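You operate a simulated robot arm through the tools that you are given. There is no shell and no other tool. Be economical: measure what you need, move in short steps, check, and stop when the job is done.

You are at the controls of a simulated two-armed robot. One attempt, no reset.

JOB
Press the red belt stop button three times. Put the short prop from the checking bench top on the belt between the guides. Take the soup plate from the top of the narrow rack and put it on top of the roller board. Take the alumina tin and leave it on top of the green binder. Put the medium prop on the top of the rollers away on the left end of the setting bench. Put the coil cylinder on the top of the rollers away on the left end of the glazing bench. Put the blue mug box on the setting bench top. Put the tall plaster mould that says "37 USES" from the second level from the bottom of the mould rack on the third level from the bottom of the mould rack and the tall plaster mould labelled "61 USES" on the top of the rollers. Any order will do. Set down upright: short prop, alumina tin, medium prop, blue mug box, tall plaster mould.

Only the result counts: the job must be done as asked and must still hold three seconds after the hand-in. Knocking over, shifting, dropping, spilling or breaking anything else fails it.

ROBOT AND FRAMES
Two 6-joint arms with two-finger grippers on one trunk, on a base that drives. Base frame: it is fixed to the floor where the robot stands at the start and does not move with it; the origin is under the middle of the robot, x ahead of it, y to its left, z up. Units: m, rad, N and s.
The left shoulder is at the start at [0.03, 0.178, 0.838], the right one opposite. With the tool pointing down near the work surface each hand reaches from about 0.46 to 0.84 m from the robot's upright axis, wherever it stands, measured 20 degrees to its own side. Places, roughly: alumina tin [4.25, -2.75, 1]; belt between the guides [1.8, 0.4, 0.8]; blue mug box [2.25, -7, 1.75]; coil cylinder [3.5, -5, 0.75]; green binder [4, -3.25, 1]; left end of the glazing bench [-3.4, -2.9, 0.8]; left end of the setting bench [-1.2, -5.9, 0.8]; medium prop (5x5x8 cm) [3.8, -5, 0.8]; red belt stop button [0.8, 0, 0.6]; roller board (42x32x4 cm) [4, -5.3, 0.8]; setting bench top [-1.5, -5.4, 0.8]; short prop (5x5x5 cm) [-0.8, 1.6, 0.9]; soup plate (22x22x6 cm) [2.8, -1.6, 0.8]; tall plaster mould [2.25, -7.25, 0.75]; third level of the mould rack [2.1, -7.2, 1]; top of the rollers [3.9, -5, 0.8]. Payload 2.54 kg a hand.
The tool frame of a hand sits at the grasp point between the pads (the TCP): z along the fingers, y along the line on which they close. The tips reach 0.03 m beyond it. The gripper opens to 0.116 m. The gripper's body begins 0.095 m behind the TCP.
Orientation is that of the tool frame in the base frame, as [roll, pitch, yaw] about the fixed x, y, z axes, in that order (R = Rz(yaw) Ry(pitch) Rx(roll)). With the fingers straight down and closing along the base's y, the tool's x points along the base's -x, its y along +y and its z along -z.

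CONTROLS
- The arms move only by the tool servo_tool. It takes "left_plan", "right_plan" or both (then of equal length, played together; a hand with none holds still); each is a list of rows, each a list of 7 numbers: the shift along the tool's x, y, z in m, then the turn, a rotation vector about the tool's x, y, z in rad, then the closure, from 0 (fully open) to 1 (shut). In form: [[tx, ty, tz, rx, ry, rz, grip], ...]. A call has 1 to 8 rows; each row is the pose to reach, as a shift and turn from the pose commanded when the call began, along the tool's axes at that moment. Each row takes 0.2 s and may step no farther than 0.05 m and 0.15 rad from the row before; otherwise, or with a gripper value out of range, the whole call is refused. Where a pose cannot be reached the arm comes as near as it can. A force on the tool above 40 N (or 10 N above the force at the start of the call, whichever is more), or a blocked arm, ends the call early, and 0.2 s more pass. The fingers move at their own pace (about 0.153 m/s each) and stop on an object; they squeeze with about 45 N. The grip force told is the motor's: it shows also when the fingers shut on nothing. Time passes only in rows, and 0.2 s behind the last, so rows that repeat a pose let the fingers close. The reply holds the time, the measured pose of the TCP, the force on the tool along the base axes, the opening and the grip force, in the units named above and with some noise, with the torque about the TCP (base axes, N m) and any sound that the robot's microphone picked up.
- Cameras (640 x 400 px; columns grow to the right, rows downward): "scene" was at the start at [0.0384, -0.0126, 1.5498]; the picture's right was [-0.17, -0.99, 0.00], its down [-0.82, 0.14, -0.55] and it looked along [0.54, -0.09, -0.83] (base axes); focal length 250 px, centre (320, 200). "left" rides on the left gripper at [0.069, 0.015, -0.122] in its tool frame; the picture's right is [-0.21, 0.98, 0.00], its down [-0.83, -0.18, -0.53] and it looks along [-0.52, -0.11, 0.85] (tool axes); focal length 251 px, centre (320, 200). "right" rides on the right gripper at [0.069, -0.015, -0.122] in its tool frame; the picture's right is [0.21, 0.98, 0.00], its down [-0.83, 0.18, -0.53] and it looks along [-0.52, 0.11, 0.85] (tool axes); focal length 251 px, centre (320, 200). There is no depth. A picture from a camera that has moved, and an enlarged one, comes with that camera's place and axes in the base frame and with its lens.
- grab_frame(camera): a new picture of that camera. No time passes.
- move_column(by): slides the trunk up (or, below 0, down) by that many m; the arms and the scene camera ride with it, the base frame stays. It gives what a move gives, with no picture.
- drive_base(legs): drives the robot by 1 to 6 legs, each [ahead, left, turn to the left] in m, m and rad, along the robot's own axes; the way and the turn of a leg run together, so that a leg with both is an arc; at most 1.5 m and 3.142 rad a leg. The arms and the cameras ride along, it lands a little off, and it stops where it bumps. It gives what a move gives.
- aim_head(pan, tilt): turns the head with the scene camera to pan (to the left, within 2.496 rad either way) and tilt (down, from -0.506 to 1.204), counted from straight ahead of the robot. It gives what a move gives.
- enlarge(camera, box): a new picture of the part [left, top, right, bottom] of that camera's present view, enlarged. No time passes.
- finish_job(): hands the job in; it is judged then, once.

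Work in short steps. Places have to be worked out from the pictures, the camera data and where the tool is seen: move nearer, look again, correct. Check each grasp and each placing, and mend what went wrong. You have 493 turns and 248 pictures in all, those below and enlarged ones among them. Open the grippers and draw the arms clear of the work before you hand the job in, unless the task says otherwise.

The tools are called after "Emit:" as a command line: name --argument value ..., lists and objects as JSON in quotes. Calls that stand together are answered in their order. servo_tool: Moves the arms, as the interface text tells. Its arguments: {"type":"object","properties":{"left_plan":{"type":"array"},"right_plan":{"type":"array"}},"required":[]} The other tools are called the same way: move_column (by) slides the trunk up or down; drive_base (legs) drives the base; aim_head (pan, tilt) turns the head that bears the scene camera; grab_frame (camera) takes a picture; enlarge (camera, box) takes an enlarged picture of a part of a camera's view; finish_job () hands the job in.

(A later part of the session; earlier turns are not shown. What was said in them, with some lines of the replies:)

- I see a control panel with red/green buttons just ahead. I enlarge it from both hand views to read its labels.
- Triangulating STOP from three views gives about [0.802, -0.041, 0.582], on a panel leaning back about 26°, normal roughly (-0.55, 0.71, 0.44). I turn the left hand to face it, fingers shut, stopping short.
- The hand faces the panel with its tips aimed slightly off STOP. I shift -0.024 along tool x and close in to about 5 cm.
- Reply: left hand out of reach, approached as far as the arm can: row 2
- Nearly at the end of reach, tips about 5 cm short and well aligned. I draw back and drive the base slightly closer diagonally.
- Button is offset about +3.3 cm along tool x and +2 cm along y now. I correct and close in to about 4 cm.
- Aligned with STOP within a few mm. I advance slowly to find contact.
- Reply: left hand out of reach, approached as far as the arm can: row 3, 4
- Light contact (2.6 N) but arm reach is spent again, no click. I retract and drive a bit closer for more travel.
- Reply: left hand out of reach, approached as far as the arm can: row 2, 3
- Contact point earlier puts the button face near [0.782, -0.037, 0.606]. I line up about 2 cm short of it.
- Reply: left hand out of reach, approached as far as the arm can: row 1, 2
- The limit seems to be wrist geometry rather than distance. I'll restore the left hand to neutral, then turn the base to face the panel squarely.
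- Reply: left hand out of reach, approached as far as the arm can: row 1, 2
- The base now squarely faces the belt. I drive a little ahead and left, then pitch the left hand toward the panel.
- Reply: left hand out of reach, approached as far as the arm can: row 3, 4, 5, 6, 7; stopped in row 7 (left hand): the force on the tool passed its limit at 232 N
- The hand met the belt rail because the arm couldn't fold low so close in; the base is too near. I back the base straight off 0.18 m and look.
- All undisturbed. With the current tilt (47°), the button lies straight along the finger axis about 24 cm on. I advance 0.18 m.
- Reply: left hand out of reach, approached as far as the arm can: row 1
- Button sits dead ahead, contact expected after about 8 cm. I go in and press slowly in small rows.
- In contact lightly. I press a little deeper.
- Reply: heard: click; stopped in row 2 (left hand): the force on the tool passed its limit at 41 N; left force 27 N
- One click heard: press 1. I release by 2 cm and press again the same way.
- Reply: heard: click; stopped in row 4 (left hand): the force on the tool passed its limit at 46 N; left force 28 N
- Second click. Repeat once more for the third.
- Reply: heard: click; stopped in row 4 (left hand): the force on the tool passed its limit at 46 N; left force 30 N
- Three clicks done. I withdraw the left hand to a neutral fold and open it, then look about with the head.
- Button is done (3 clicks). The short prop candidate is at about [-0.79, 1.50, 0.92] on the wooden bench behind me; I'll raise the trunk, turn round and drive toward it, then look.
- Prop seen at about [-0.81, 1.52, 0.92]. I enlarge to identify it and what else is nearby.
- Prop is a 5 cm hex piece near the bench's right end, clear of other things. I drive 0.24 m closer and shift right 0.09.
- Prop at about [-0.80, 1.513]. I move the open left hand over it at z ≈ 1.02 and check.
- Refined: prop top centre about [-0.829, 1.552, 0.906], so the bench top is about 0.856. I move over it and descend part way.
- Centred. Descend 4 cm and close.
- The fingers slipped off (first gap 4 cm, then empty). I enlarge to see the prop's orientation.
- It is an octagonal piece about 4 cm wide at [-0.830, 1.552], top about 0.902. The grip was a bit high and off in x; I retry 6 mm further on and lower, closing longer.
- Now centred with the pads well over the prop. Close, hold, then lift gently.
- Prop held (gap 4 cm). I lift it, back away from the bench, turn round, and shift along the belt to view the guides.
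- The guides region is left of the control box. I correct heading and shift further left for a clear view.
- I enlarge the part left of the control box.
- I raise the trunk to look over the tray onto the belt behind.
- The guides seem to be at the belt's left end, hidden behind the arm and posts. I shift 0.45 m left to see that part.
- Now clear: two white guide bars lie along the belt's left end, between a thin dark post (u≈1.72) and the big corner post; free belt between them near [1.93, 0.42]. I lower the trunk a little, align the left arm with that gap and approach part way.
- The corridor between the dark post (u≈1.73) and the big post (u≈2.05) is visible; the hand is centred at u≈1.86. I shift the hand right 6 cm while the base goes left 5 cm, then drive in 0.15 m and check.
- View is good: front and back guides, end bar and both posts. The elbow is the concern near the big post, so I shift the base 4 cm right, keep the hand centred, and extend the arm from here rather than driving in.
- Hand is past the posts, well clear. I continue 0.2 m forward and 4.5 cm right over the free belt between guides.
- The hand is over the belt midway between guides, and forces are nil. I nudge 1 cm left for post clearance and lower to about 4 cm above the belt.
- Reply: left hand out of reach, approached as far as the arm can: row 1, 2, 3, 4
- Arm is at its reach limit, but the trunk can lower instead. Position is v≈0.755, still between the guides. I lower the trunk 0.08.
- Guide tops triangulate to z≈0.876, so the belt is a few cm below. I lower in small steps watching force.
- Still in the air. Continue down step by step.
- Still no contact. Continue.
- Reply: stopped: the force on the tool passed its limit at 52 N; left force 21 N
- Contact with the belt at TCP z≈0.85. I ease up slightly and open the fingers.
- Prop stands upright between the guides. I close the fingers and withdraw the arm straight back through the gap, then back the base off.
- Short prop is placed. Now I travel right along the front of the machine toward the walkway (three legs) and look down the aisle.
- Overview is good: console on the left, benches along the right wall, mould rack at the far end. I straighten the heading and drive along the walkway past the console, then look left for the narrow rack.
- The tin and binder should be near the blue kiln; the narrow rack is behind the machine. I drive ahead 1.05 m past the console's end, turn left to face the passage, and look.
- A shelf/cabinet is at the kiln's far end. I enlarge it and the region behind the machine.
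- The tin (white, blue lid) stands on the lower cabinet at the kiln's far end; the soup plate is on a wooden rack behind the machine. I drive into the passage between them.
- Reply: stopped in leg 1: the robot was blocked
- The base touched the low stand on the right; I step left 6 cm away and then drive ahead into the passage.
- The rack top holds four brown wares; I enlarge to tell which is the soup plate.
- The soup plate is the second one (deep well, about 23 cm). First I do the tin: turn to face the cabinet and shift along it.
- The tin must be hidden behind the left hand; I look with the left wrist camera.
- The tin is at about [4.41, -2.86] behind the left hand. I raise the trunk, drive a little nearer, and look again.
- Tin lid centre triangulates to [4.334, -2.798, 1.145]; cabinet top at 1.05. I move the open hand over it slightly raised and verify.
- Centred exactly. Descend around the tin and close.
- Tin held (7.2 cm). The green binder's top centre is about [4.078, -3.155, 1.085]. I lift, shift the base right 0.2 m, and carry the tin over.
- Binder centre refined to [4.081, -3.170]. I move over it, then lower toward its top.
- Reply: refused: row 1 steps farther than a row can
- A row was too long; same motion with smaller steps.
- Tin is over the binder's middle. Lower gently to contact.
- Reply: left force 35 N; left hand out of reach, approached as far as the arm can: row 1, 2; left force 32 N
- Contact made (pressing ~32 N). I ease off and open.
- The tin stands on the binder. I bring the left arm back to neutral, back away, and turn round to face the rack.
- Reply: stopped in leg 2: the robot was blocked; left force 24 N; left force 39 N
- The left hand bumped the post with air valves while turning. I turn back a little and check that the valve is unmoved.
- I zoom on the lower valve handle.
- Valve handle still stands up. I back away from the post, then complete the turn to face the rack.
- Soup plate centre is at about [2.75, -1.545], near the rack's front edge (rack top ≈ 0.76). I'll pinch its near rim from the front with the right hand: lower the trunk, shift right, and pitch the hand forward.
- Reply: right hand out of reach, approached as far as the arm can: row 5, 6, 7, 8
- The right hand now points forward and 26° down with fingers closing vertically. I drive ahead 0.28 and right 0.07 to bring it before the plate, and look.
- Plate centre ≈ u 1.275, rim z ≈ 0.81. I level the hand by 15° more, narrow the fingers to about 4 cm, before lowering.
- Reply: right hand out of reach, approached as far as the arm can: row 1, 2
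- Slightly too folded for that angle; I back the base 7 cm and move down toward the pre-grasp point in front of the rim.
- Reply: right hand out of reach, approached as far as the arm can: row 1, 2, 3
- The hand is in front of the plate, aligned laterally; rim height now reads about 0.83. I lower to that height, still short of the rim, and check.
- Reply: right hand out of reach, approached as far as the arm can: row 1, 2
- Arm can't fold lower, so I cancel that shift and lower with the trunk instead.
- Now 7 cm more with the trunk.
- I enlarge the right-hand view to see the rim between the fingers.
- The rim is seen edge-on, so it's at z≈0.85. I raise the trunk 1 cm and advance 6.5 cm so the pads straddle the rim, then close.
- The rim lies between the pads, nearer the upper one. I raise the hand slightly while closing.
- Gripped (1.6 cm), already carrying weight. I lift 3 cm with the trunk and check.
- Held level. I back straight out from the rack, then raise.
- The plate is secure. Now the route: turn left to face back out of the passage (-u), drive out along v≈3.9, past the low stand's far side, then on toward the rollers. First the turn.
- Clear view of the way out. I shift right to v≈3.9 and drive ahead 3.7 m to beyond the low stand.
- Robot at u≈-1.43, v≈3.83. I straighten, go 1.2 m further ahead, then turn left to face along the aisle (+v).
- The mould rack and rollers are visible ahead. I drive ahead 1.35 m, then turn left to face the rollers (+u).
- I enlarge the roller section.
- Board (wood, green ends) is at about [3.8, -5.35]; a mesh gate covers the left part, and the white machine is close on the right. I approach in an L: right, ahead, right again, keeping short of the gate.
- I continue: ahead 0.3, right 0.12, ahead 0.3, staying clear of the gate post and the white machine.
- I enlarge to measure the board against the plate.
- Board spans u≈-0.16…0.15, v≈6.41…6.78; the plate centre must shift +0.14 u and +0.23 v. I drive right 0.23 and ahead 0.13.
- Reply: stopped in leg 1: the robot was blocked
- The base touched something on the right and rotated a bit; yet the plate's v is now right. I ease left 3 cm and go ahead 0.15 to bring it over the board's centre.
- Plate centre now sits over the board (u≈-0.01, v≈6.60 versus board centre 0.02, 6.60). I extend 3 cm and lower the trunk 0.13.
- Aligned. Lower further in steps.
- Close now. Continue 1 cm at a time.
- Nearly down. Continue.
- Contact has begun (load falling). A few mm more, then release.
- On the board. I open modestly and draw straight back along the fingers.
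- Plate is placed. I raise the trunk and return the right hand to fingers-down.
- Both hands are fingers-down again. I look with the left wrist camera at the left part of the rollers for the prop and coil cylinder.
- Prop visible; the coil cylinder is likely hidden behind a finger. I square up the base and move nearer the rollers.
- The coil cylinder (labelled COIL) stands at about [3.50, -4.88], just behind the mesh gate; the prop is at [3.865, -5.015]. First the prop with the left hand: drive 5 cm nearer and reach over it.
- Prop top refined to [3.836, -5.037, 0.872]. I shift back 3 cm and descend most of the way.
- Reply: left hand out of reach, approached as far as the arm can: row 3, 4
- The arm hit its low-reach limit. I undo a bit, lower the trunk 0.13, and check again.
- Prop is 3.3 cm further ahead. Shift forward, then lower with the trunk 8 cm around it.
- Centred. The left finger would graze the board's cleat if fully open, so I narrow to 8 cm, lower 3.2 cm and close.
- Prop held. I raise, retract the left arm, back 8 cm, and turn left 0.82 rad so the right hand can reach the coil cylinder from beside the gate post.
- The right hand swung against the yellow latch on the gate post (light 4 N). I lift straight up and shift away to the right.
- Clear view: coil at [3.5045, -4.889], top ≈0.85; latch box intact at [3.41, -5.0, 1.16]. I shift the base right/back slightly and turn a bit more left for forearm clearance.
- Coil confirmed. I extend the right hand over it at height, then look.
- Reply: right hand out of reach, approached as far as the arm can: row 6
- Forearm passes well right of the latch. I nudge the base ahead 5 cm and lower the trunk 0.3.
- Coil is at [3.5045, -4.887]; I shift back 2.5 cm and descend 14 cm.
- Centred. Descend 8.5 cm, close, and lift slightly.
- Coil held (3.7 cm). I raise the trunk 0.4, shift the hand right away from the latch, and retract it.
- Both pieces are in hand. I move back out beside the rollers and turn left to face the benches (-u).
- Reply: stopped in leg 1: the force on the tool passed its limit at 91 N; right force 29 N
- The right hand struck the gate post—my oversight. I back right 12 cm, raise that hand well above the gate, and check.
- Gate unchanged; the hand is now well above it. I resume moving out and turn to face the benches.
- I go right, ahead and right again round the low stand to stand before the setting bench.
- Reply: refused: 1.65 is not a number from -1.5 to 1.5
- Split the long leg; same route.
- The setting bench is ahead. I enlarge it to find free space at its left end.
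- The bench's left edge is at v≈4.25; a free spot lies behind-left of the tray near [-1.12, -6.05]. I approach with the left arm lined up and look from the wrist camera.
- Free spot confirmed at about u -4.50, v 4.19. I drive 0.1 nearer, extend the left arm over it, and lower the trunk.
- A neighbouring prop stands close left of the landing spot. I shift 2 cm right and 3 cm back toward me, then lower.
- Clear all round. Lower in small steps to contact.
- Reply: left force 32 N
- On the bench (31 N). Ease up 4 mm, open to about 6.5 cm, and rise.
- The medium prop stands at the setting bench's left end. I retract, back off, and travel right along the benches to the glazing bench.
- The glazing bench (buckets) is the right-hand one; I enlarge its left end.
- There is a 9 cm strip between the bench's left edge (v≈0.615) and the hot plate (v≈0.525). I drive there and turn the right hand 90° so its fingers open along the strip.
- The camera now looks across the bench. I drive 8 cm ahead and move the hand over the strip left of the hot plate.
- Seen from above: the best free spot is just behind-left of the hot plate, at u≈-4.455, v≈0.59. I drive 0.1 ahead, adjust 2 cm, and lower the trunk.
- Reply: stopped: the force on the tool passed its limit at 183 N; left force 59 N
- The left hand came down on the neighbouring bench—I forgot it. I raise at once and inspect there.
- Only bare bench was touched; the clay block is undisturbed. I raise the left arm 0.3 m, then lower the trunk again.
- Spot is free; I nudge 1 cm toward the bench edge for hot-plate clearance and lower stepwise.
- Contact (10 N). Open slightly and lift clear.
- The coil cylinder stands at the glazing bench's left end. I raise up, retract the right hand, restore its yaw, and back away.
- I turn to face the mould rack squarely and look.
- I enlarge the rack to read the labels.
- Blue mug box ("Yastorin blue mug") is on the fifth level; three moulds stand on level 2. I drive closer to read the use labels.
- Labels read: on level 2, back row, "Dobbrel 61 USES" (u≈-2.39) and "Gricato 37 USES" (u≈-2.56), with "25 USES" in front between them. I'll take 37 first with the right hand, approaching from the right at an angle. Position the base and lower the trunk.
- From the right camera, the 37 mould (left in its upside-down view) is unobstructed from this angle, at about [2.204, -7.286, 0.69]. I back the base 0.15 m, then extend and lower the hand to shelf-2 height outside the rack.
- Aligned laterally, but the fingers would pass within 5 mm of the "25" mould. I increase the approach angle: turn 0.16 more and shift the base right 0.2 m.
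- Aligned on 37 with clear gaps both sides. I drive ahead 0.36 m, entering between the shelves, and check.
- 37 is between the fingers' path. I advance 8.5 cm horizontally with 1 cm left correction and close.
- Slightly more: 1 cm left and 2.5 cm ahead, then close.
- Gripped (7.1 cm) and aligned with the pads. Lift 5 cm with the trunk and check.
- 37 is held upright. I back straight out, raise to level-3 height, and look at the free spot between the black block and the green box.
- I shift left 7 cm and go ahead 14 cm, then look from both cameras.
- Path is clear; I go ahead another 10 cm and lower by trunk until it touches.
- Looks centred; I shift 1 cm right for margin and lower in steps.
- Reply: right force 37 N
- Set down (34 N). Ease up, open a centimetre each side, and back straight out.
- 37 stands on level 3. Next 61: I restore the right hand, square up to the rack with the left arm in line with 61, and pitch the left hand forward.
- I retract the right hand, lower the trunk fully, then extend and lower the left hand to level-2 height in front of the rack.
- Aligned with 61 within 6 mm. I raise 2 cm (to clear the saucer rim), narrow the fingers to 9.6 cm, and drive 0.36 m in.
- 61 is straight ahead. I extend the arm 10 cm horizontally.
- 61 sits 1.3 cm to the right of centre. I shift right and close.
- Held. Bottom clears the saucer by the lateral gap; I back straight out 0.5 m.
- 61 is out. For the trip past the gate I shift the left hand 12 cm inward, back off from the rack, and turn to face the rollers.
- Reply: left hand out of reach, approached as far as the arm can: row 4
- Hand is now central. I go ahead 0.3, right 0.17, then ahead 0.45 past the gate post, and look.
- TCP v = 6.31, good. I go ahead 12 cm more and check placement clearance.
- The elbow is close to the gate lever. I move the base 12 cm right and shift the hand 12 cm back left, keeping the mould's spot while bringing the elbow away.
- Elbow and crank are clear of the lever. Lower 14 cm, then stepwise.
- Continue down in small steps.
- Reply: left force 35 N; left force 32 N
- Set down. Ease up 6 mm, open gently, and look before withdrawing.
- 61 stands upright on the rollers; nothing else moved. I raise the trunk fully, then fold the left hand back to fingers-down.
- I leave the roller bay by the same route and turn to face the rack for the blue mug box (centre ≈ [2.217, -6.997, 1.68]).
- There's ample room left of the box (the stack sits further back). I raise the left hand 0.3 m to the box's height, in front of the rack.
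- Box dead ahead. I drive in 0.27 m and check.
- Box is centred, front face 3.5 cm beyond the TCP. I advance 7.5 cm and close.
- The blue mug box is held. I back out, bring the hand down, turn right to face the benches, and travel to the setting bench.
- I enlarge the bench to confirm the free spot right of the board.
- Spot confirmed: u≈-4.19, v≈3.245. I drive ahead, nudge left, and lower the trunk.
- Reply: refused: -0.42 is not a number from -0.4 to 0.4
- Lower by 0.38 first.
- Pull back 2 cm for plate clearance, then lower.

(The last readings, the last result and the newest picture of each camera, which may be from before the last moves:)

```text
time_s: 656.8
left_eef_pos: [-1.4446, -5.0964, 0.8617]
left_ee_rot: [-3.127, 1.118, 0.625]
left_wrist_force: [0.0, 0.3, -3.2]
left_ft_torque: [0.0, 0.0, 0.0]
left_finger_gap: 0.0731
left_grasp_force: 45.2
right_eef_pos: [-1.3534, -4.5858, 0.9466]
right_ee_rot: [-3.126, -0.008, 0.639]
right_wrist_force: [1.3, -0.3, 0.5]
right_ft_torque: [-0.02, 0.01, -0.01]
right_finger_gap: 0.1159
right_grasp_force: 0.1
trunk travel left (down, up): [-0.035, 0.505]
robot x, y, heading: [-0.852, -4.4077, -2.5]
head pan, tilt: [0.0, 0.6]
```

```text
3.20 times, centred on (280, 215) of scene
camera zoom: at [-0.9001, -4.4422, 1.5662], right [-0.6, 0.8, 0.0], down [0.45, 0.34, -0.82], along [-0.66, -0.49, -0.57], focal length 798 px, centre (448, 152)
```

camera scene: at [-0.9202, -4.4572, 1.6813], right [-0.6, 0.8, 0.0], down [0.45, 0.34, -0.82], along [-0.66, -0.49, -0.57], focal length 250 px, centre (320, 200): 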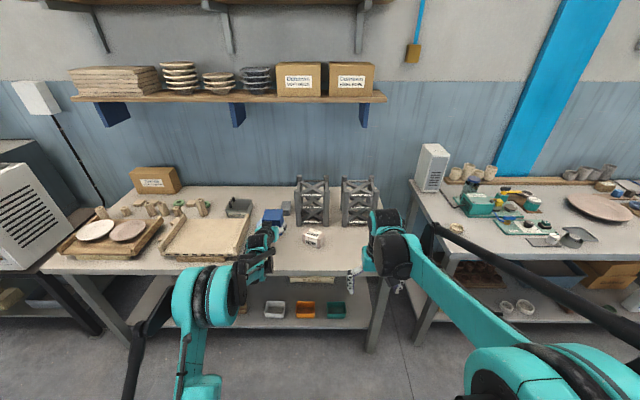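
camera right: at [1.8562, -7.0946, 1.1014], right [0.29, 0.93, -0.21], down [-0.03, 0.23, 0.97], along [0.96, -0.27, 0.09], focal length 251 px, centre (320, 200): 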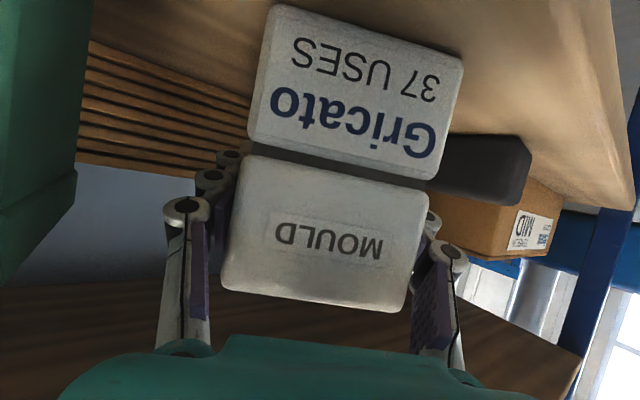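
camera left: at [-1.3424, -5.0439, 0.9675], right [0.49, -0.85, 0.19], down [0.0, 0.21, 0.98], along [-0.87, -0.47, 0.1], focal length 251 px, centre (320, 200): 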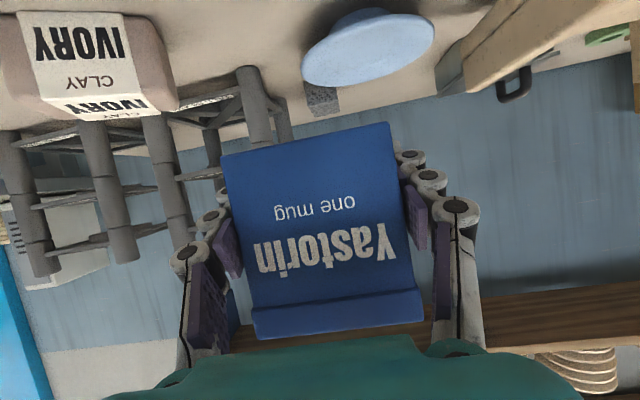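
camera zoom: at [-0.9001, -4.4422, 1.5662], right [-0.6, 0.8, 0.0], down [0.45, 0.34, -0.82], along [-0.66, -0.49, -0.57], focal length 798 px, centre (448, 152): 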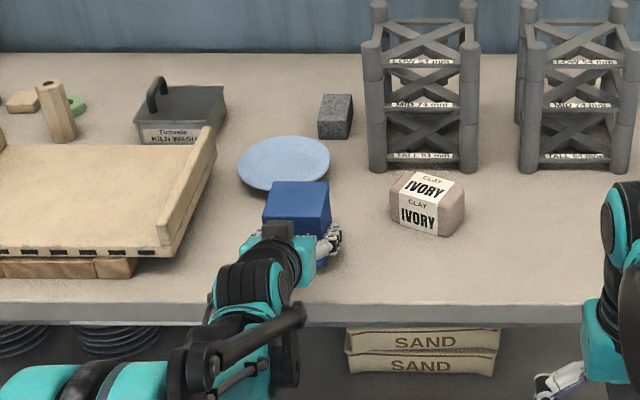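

Good placement. Continue to contact.

Emit:
move_column --by -0.007

Emit:
move_column --by -0.007

Emit:
move_column --by -0.006

```text
time_s: 657.4
left_eef_pos: [-1.4454, -5.0978, 0.8551]
left_ee_rot: [-3.128, 1.119, 0.625]
left_wrist_force: [-0.1, -0.1, -3.2]
left_ft_torque: [0.01, -0.01, -0.01]
left_finger_gap: 0.0733
left_grasp_force: 45.3
right_eef_pos: [-1.3539, -4.5862, 0.9401]
right_ee_rot: [-3.125, -0.006, 0.639]
right_wrist_force: [0.1, -0.1, -0.3]
right_ft_torque: [-0.03, 0.0, -0.03]
right_finger_gap: 0.1158
right_grasp_force: 0.1
trunk travel left (down, up): [-0.028, 0.512]
robot x, y, heading: [-0.8564, -4.4069, -2.504]
head pan, tilt: [0.0, 0.6]
```

```text
time_s: 657.9
left_eef_pos: [-1.4461, -5.0972, 0.8484]
left_ee_rot: [-3.126, 1.119, 0.625]
left_wrist_force: [0.8, -0.1, -3.4]
left_ft_torque: [0.0, 0.0, 0.0]
left_finger_gap: 0.073
left_grasp_force: 44.7
right_eef_pos: [-1.3534, -4.586, 0.9323]
right_ee_rot: [-3.122, -0.007, 0.639]
right_wrist_force: [-0.3, -0.1, -0.3]
right_ft_torque: [0.01, 0.03, -0.02]
right_finger_gap: 0.1161
right_grasp_force: 0.1
trunk travel left (down, up): [-0.021, 0.519]
robot x, y, heading: [-0.8537, -4.4046, -2.5]
head pan, tilt: [0.0, 0.6]
```

```text
time_s: 658.5
left_eef_pos: [-1.4469, -5.0954, 0.8455]
left_ee_rot: [-3.131, 1.122, 0.624]
left_wrist_force: [-7.0, -6.8, 22.1]
left_ft_torque: [0.06, -0.73, -0.15]
left_finger_gap: 0.0732
left_grasp_force: 44.5
right_eef_pos: [-1.3533, -4.5844, 0.9277]
right_ee_rot: [-3.126, -0.005, 0.638]
right_wrist_force: [-0.6, -0.7, -0.1]
right_ft_torque: [0.0, -0.02, -0.01]
right_finger_gap: 0.1158
right_grasp_force: 0.1
trunk travel left (down, up): [-0.015, 0.525]
robot x, y, heading: [-0.853, -4.4058, -2.503]
head pan, tilt: [0.0, 0.6]
```

Contact (22 N). Ease up 3 mm, open, and back straight out.

Emit:
move_column --by 0.003

Emit:
servo_tool --left_plan '[[0, 0, 0, 0, 0, 0, 0.3], [0, 0, 0, 0, 0, 0, 0.18], [0, 0, 0, 0, 0, 0, 0.18]]'

Emit:
drive_base --legs '[[-0.3, 0, 0]]'

Emit:
grab_frame --camera "scene"

```text
time_s: 659.0
left_eef_pos: [-1.4448, -5.0972, 0.8451]
left_ee_rot: [-3.13, 1.119, 0.623]
left_wrist_force: [-1.7, -2.4, 5.3]
left_ft_torque: [-0.54, 0.13, -0.09]
left_finger_gap: 0.0732
left_grasp_force: 44.9
right_eef_pos: [-1.3528, -4.585, 0.9282]
right_ee_rot: [-3.128, -0.004, 0.64]
right_wrist_force: [0.2, 0.1, -0.1]
right_ft_torque: [0.0, 0.0, 0.0]
right_finger_gap: 0.1161
right_grasp_force: 0.1
trunk travel left (down, up): [-0.018, 0.522]
robot x, y, heading: [-0.8548, -4.4077, -2.501]
head pan, tilt: [0.0, 0.6]
```

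```text
time_s: 659.8
left_eef_pos: [-1.4441, -5.0973, 0.8458]
left_ee_rot: [-3.128, 1.118, 0.625]
left_wrist_force: [-0.1, -0.2, -0.1]
left_ft_torque: [0.0, -0.03, 0.02]
left_finger_gap: 0.0951
left_grasp_force: 0.0
right_eef_pos: [-1.3532, -4.5843, 0.9289]
right_ee_rot: [-3.127, -0.006, 0.64]
right_wrist_force: [0.6, 0.2, -0.1]
right_ft_torque: [-0.01, 0.03, 0.0]
right_finger_gap: 0.116
right_grasp_force: 0.1
trunk travel left (down, up): [-0.018, 0.522]
robot x, y, heading: [-0.8503, -4.4102, -2.507]
head pan, tilt: [0.0, 0.6]
```

```text
time_s: 661.9
left_eef_pos: [-1.2041, -4.9172, 0.8455]
left_ee_rot: [-3.128, 1.121, 0.626]
left_wrist_force: [-0.5, 0.0, 0.5]
left_ft_torque: [0.0, 0.0, -0.01]
left_finger_gap: 0.0952
left_grasp_force: 0.0
right_eef_pos: [-1.1125, -4.4072, 0.9292]
right_ee_rot: [-3.125, -0.003, 0.639]
right_wrist_force: [1.0, -0.1, 0.3]
right_ft_torque: [-0.03, 0.0, 0.0]
right_finger_gap: 0.116
right_grasp_force: 0.0
trunk travel left (down, up): [-0.018, 0.522]
robot x, y, heading: [-0.6124, -4.2244, -2.502]
head pan, tilt: [0.0, 0.6]
```

```text
28 pictures are left
camera scene: at [-0.6586, -4.2624, 1.5493], right [-0.6, 0.8, 0.0], down [0.45, 0.34, -0.83], along [-0.66, -0.49, -0.56], focal length 250 px, centre (320, 200)
```

scene: 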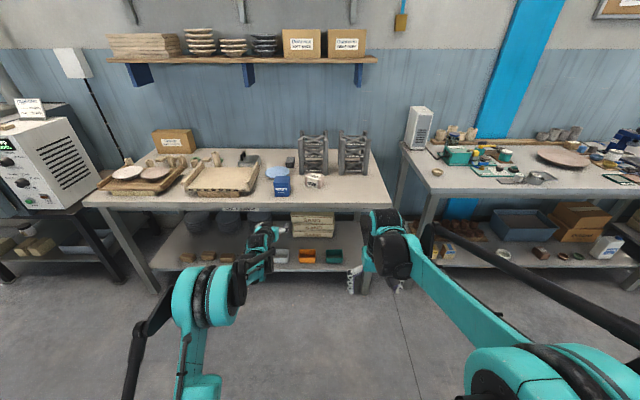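

I enlarge the bench to verify the box and the prop.

Emit:
enlarge --camera "scene" --box '[80, 120, 380, 220]'

```text
2.13 times, centred on (230, 170) of scene
camera zoom: at [-0.6586, -4.2624, 1.5493], right [-0.6, 0.8, 0.0], down [0.45, 0.34, -0.83], along [-0.66, -0.49, -0.56], focal length 532 px, centre (512, 264)
```

zoom: 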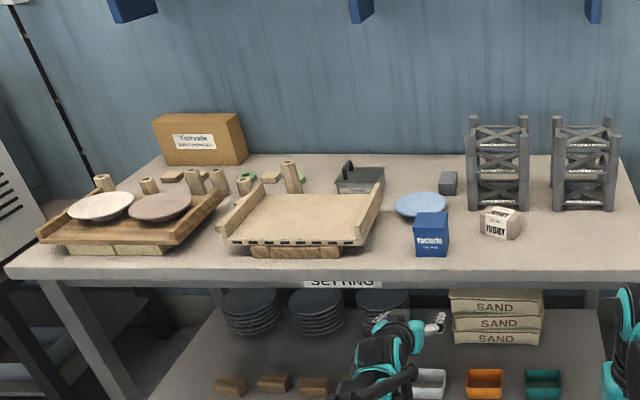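

Everything is in place: box upright on the SETTING bench, prop at its left end. I back away, fold the left hand, and open both grippers.

Emit:
drive_base --legs '[[-0.6, 0, 0]]'

Emit:
move_column --by 0.2

Emit:
servo_tool --left_plan '[[0, 0, -0.02, 0, 0.14, 0, 0], [0, 0, -0.04, 0, 0.28, 0, 0], [0, 0, -0.07, 0, 0.42, 0, 0], [0, 0, -0.1, 0, 0.56, 0, 0], [0, 0, -0.13, 0, 0.7, 0, 0], [0, 0, -0.16, 0, 0.84, 0, 0], [0, 0, -0.19, 0, 0.98, 0, 0], [0, 0, -0.22, 0, 1.12, 0, 0]]'

Emit:
aim_head --pan 1.2 --tilt 0.2

Emit:
grab_frame --camera "scene"

```text
time_s: 665.2
left_eef_pos: [-0.7271, -4.5609, 0.8458]
left_ee_rot: [-3.128, 1.122, 0.622]
left_wrist_force: [0.6, 0.1, 0.3]
left_ft_torque: [-0.01, 0.02, 0.02]
left_finger_gap: 0.0951
left_grasp_force: 0.1
right_eef_pos: [-0.6341, -4.051, 0.9289]
right_ee_rot: [-3.126, -0.005, 0.634]
right_wrist_force: [-0.1, -0.2, -0.9]
right_ft_torque: [-0.02, 0.0, 0.03]
right_finger_gap: 0.1161
right_grasp_force: 0.0
trunk travel left (down, up): [-0.018, 0.522]
robot x, y, heading: [-0.1354, -3.8753, -2.501]
head pan, tilt: [0.0, 0.6]
```

```text
time_s: 667.4
left_eef_pos: [-0.7282, -4.562, 1.0445]
left_ee_rot: [-3.127, 1.118, 0.62]
left_wrist_force: [0.3, 0.2, 0.5]
left_ft_torque: [0.02, -0.01, -0.02]
left_finger_gap: 0.0953
left_grasp_force: 0.0
right_eef_pos: [-0.636, -4.05, 1.1291]
right_ee_rot: [-3.124, -0.005, 0.636]
right_wrist_force: [-0.4, 0.3, -0.4]
right_ft_torque: [-0.01, 0.02, 0.01]
right_finger_gap: 0.1159
right_grasp_force: 0.0
trunk travel left (down, up): [-0.218, 0.322]
robot x, y, heading: [-0.1323, -3.8713, -2.508]
head pan, tilt: [0.0, 0.6]
```

```text
time_s: 669.2
left_eef_pos: [-0.5649, -4.4474, 1.1405]
left_ee_rot: [-3.137, -0.002, 0.61]
left_wrist_force: [0.1, -0.5, 0.2]
left_ft_torque: [0.01, 0.0, 0.04]
left_finger_gap: 0.1159
left_grasp_force: 0.2
right_eef_pos: [-0.6349, -4.0501, 1.1298]
right_ee_rot: [-3.125, -0.007, 0.635]
right_wrist_force: [0.7, -1.0, -0.1]
right_ft_torque: [-0.02, 0.0, 0.02]
right_finger_gap: 0.1159
right_grasp_force: 0.0
trunk travel left (down, up): [-0.218, 0.322]
robot x, y, heading: [-0.1347, -3.87, -2.499]
head pan, tilt: [0.0, 0.6]
```

```text
time_s: 670.6
left_eef_pos: [-0.5644, -4.4479, 1.1409]
left_ee_rot: [-3.136, 0.0, 0.611]
left_wrist_force: [-0.9, 0.3, 0.6]
left_ft_torque: [0.01, -0.01, -0.02]
left_finger_gap: 0.116
left_grasp_force: 0.1
right_eef_pos: [-0.636, -4.0508, 1.1302]
right_ee_rot: [-3.126, -0.008, 0.635]
right_wrist_force: [0.7, -0.7, 0.3]
right_ft_torque: [0.02, 0.02, 0.02]
right_finger_gap: 0.1161
right_grasp_force: 0.0
trunk travel left (down, up): [-0.218, 0.322]
robot x, y, heading: [-0.132, -3.872, -2.503]
head pan, tilt: [1.201, 0.201]
```

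```text
26 pictures are left
camera scene: at [-0.0858, -3.9451, 1.786], right [-0.96, -0.26, 0.0], down [-0.05, 0.19, -0.98], along [0.26, -0.95, -0.2], focal length 250 px, centre (320, 200)
```

scene: 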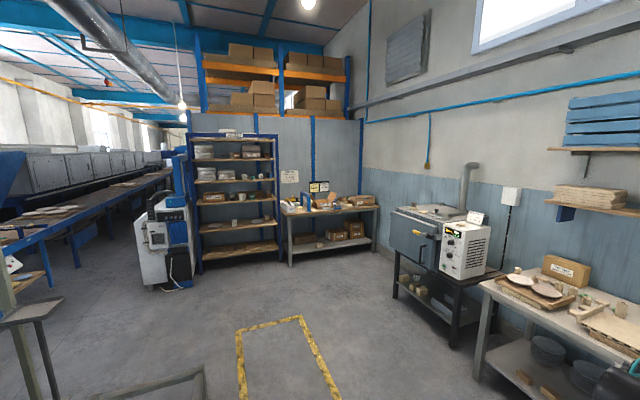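

I make a last check on the mould rack from here.

Emit:
enlarge --camera "scene" --box '[180, 125, 300, 270]'

```text
2.76 times, centred on (240, 198) of scene
camera zoom: at [-0.0858, -3.9451, 1.786], right [-0.96, -0.26, 0.0], down [-0.05, 0.19, -0.98], along [0.26, -0.95, -0.2], focal length 688 px, centre (541, 207)
```

zoom: 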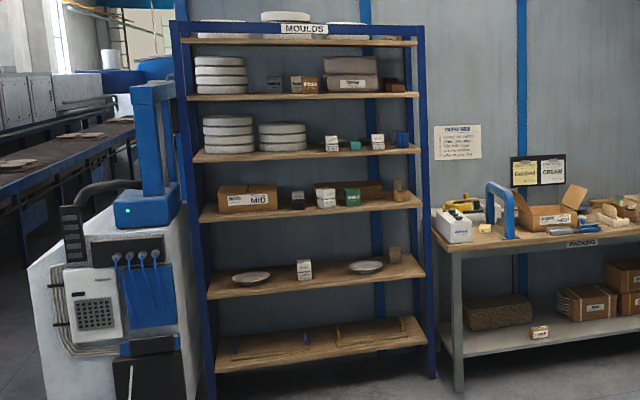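

The rack is in order: 37 is on the third level, the 25 mould is where it was, and the neighbours are undisturbed. The arms are clear and the grippers open, so I hand in.

Emit:
finish_job

```text
The job is handed in.
```

I finished every item on the list and handed the job in. Each placement looked right in the camera views, and I heard three clicks from the stop button. The grippers are open and the arms are clear of the work.

Along the way I had some unplanned contacts, and I saw nothing displaced in the views I checked afterwards:
- **Hands:** they touched the belt rail, an air-valve post, the mesh gate and its latch, and the bench next to the glazing bench.
- **Base:** it brushed the low stand, and was blocked once beside the white machine at the rollers.
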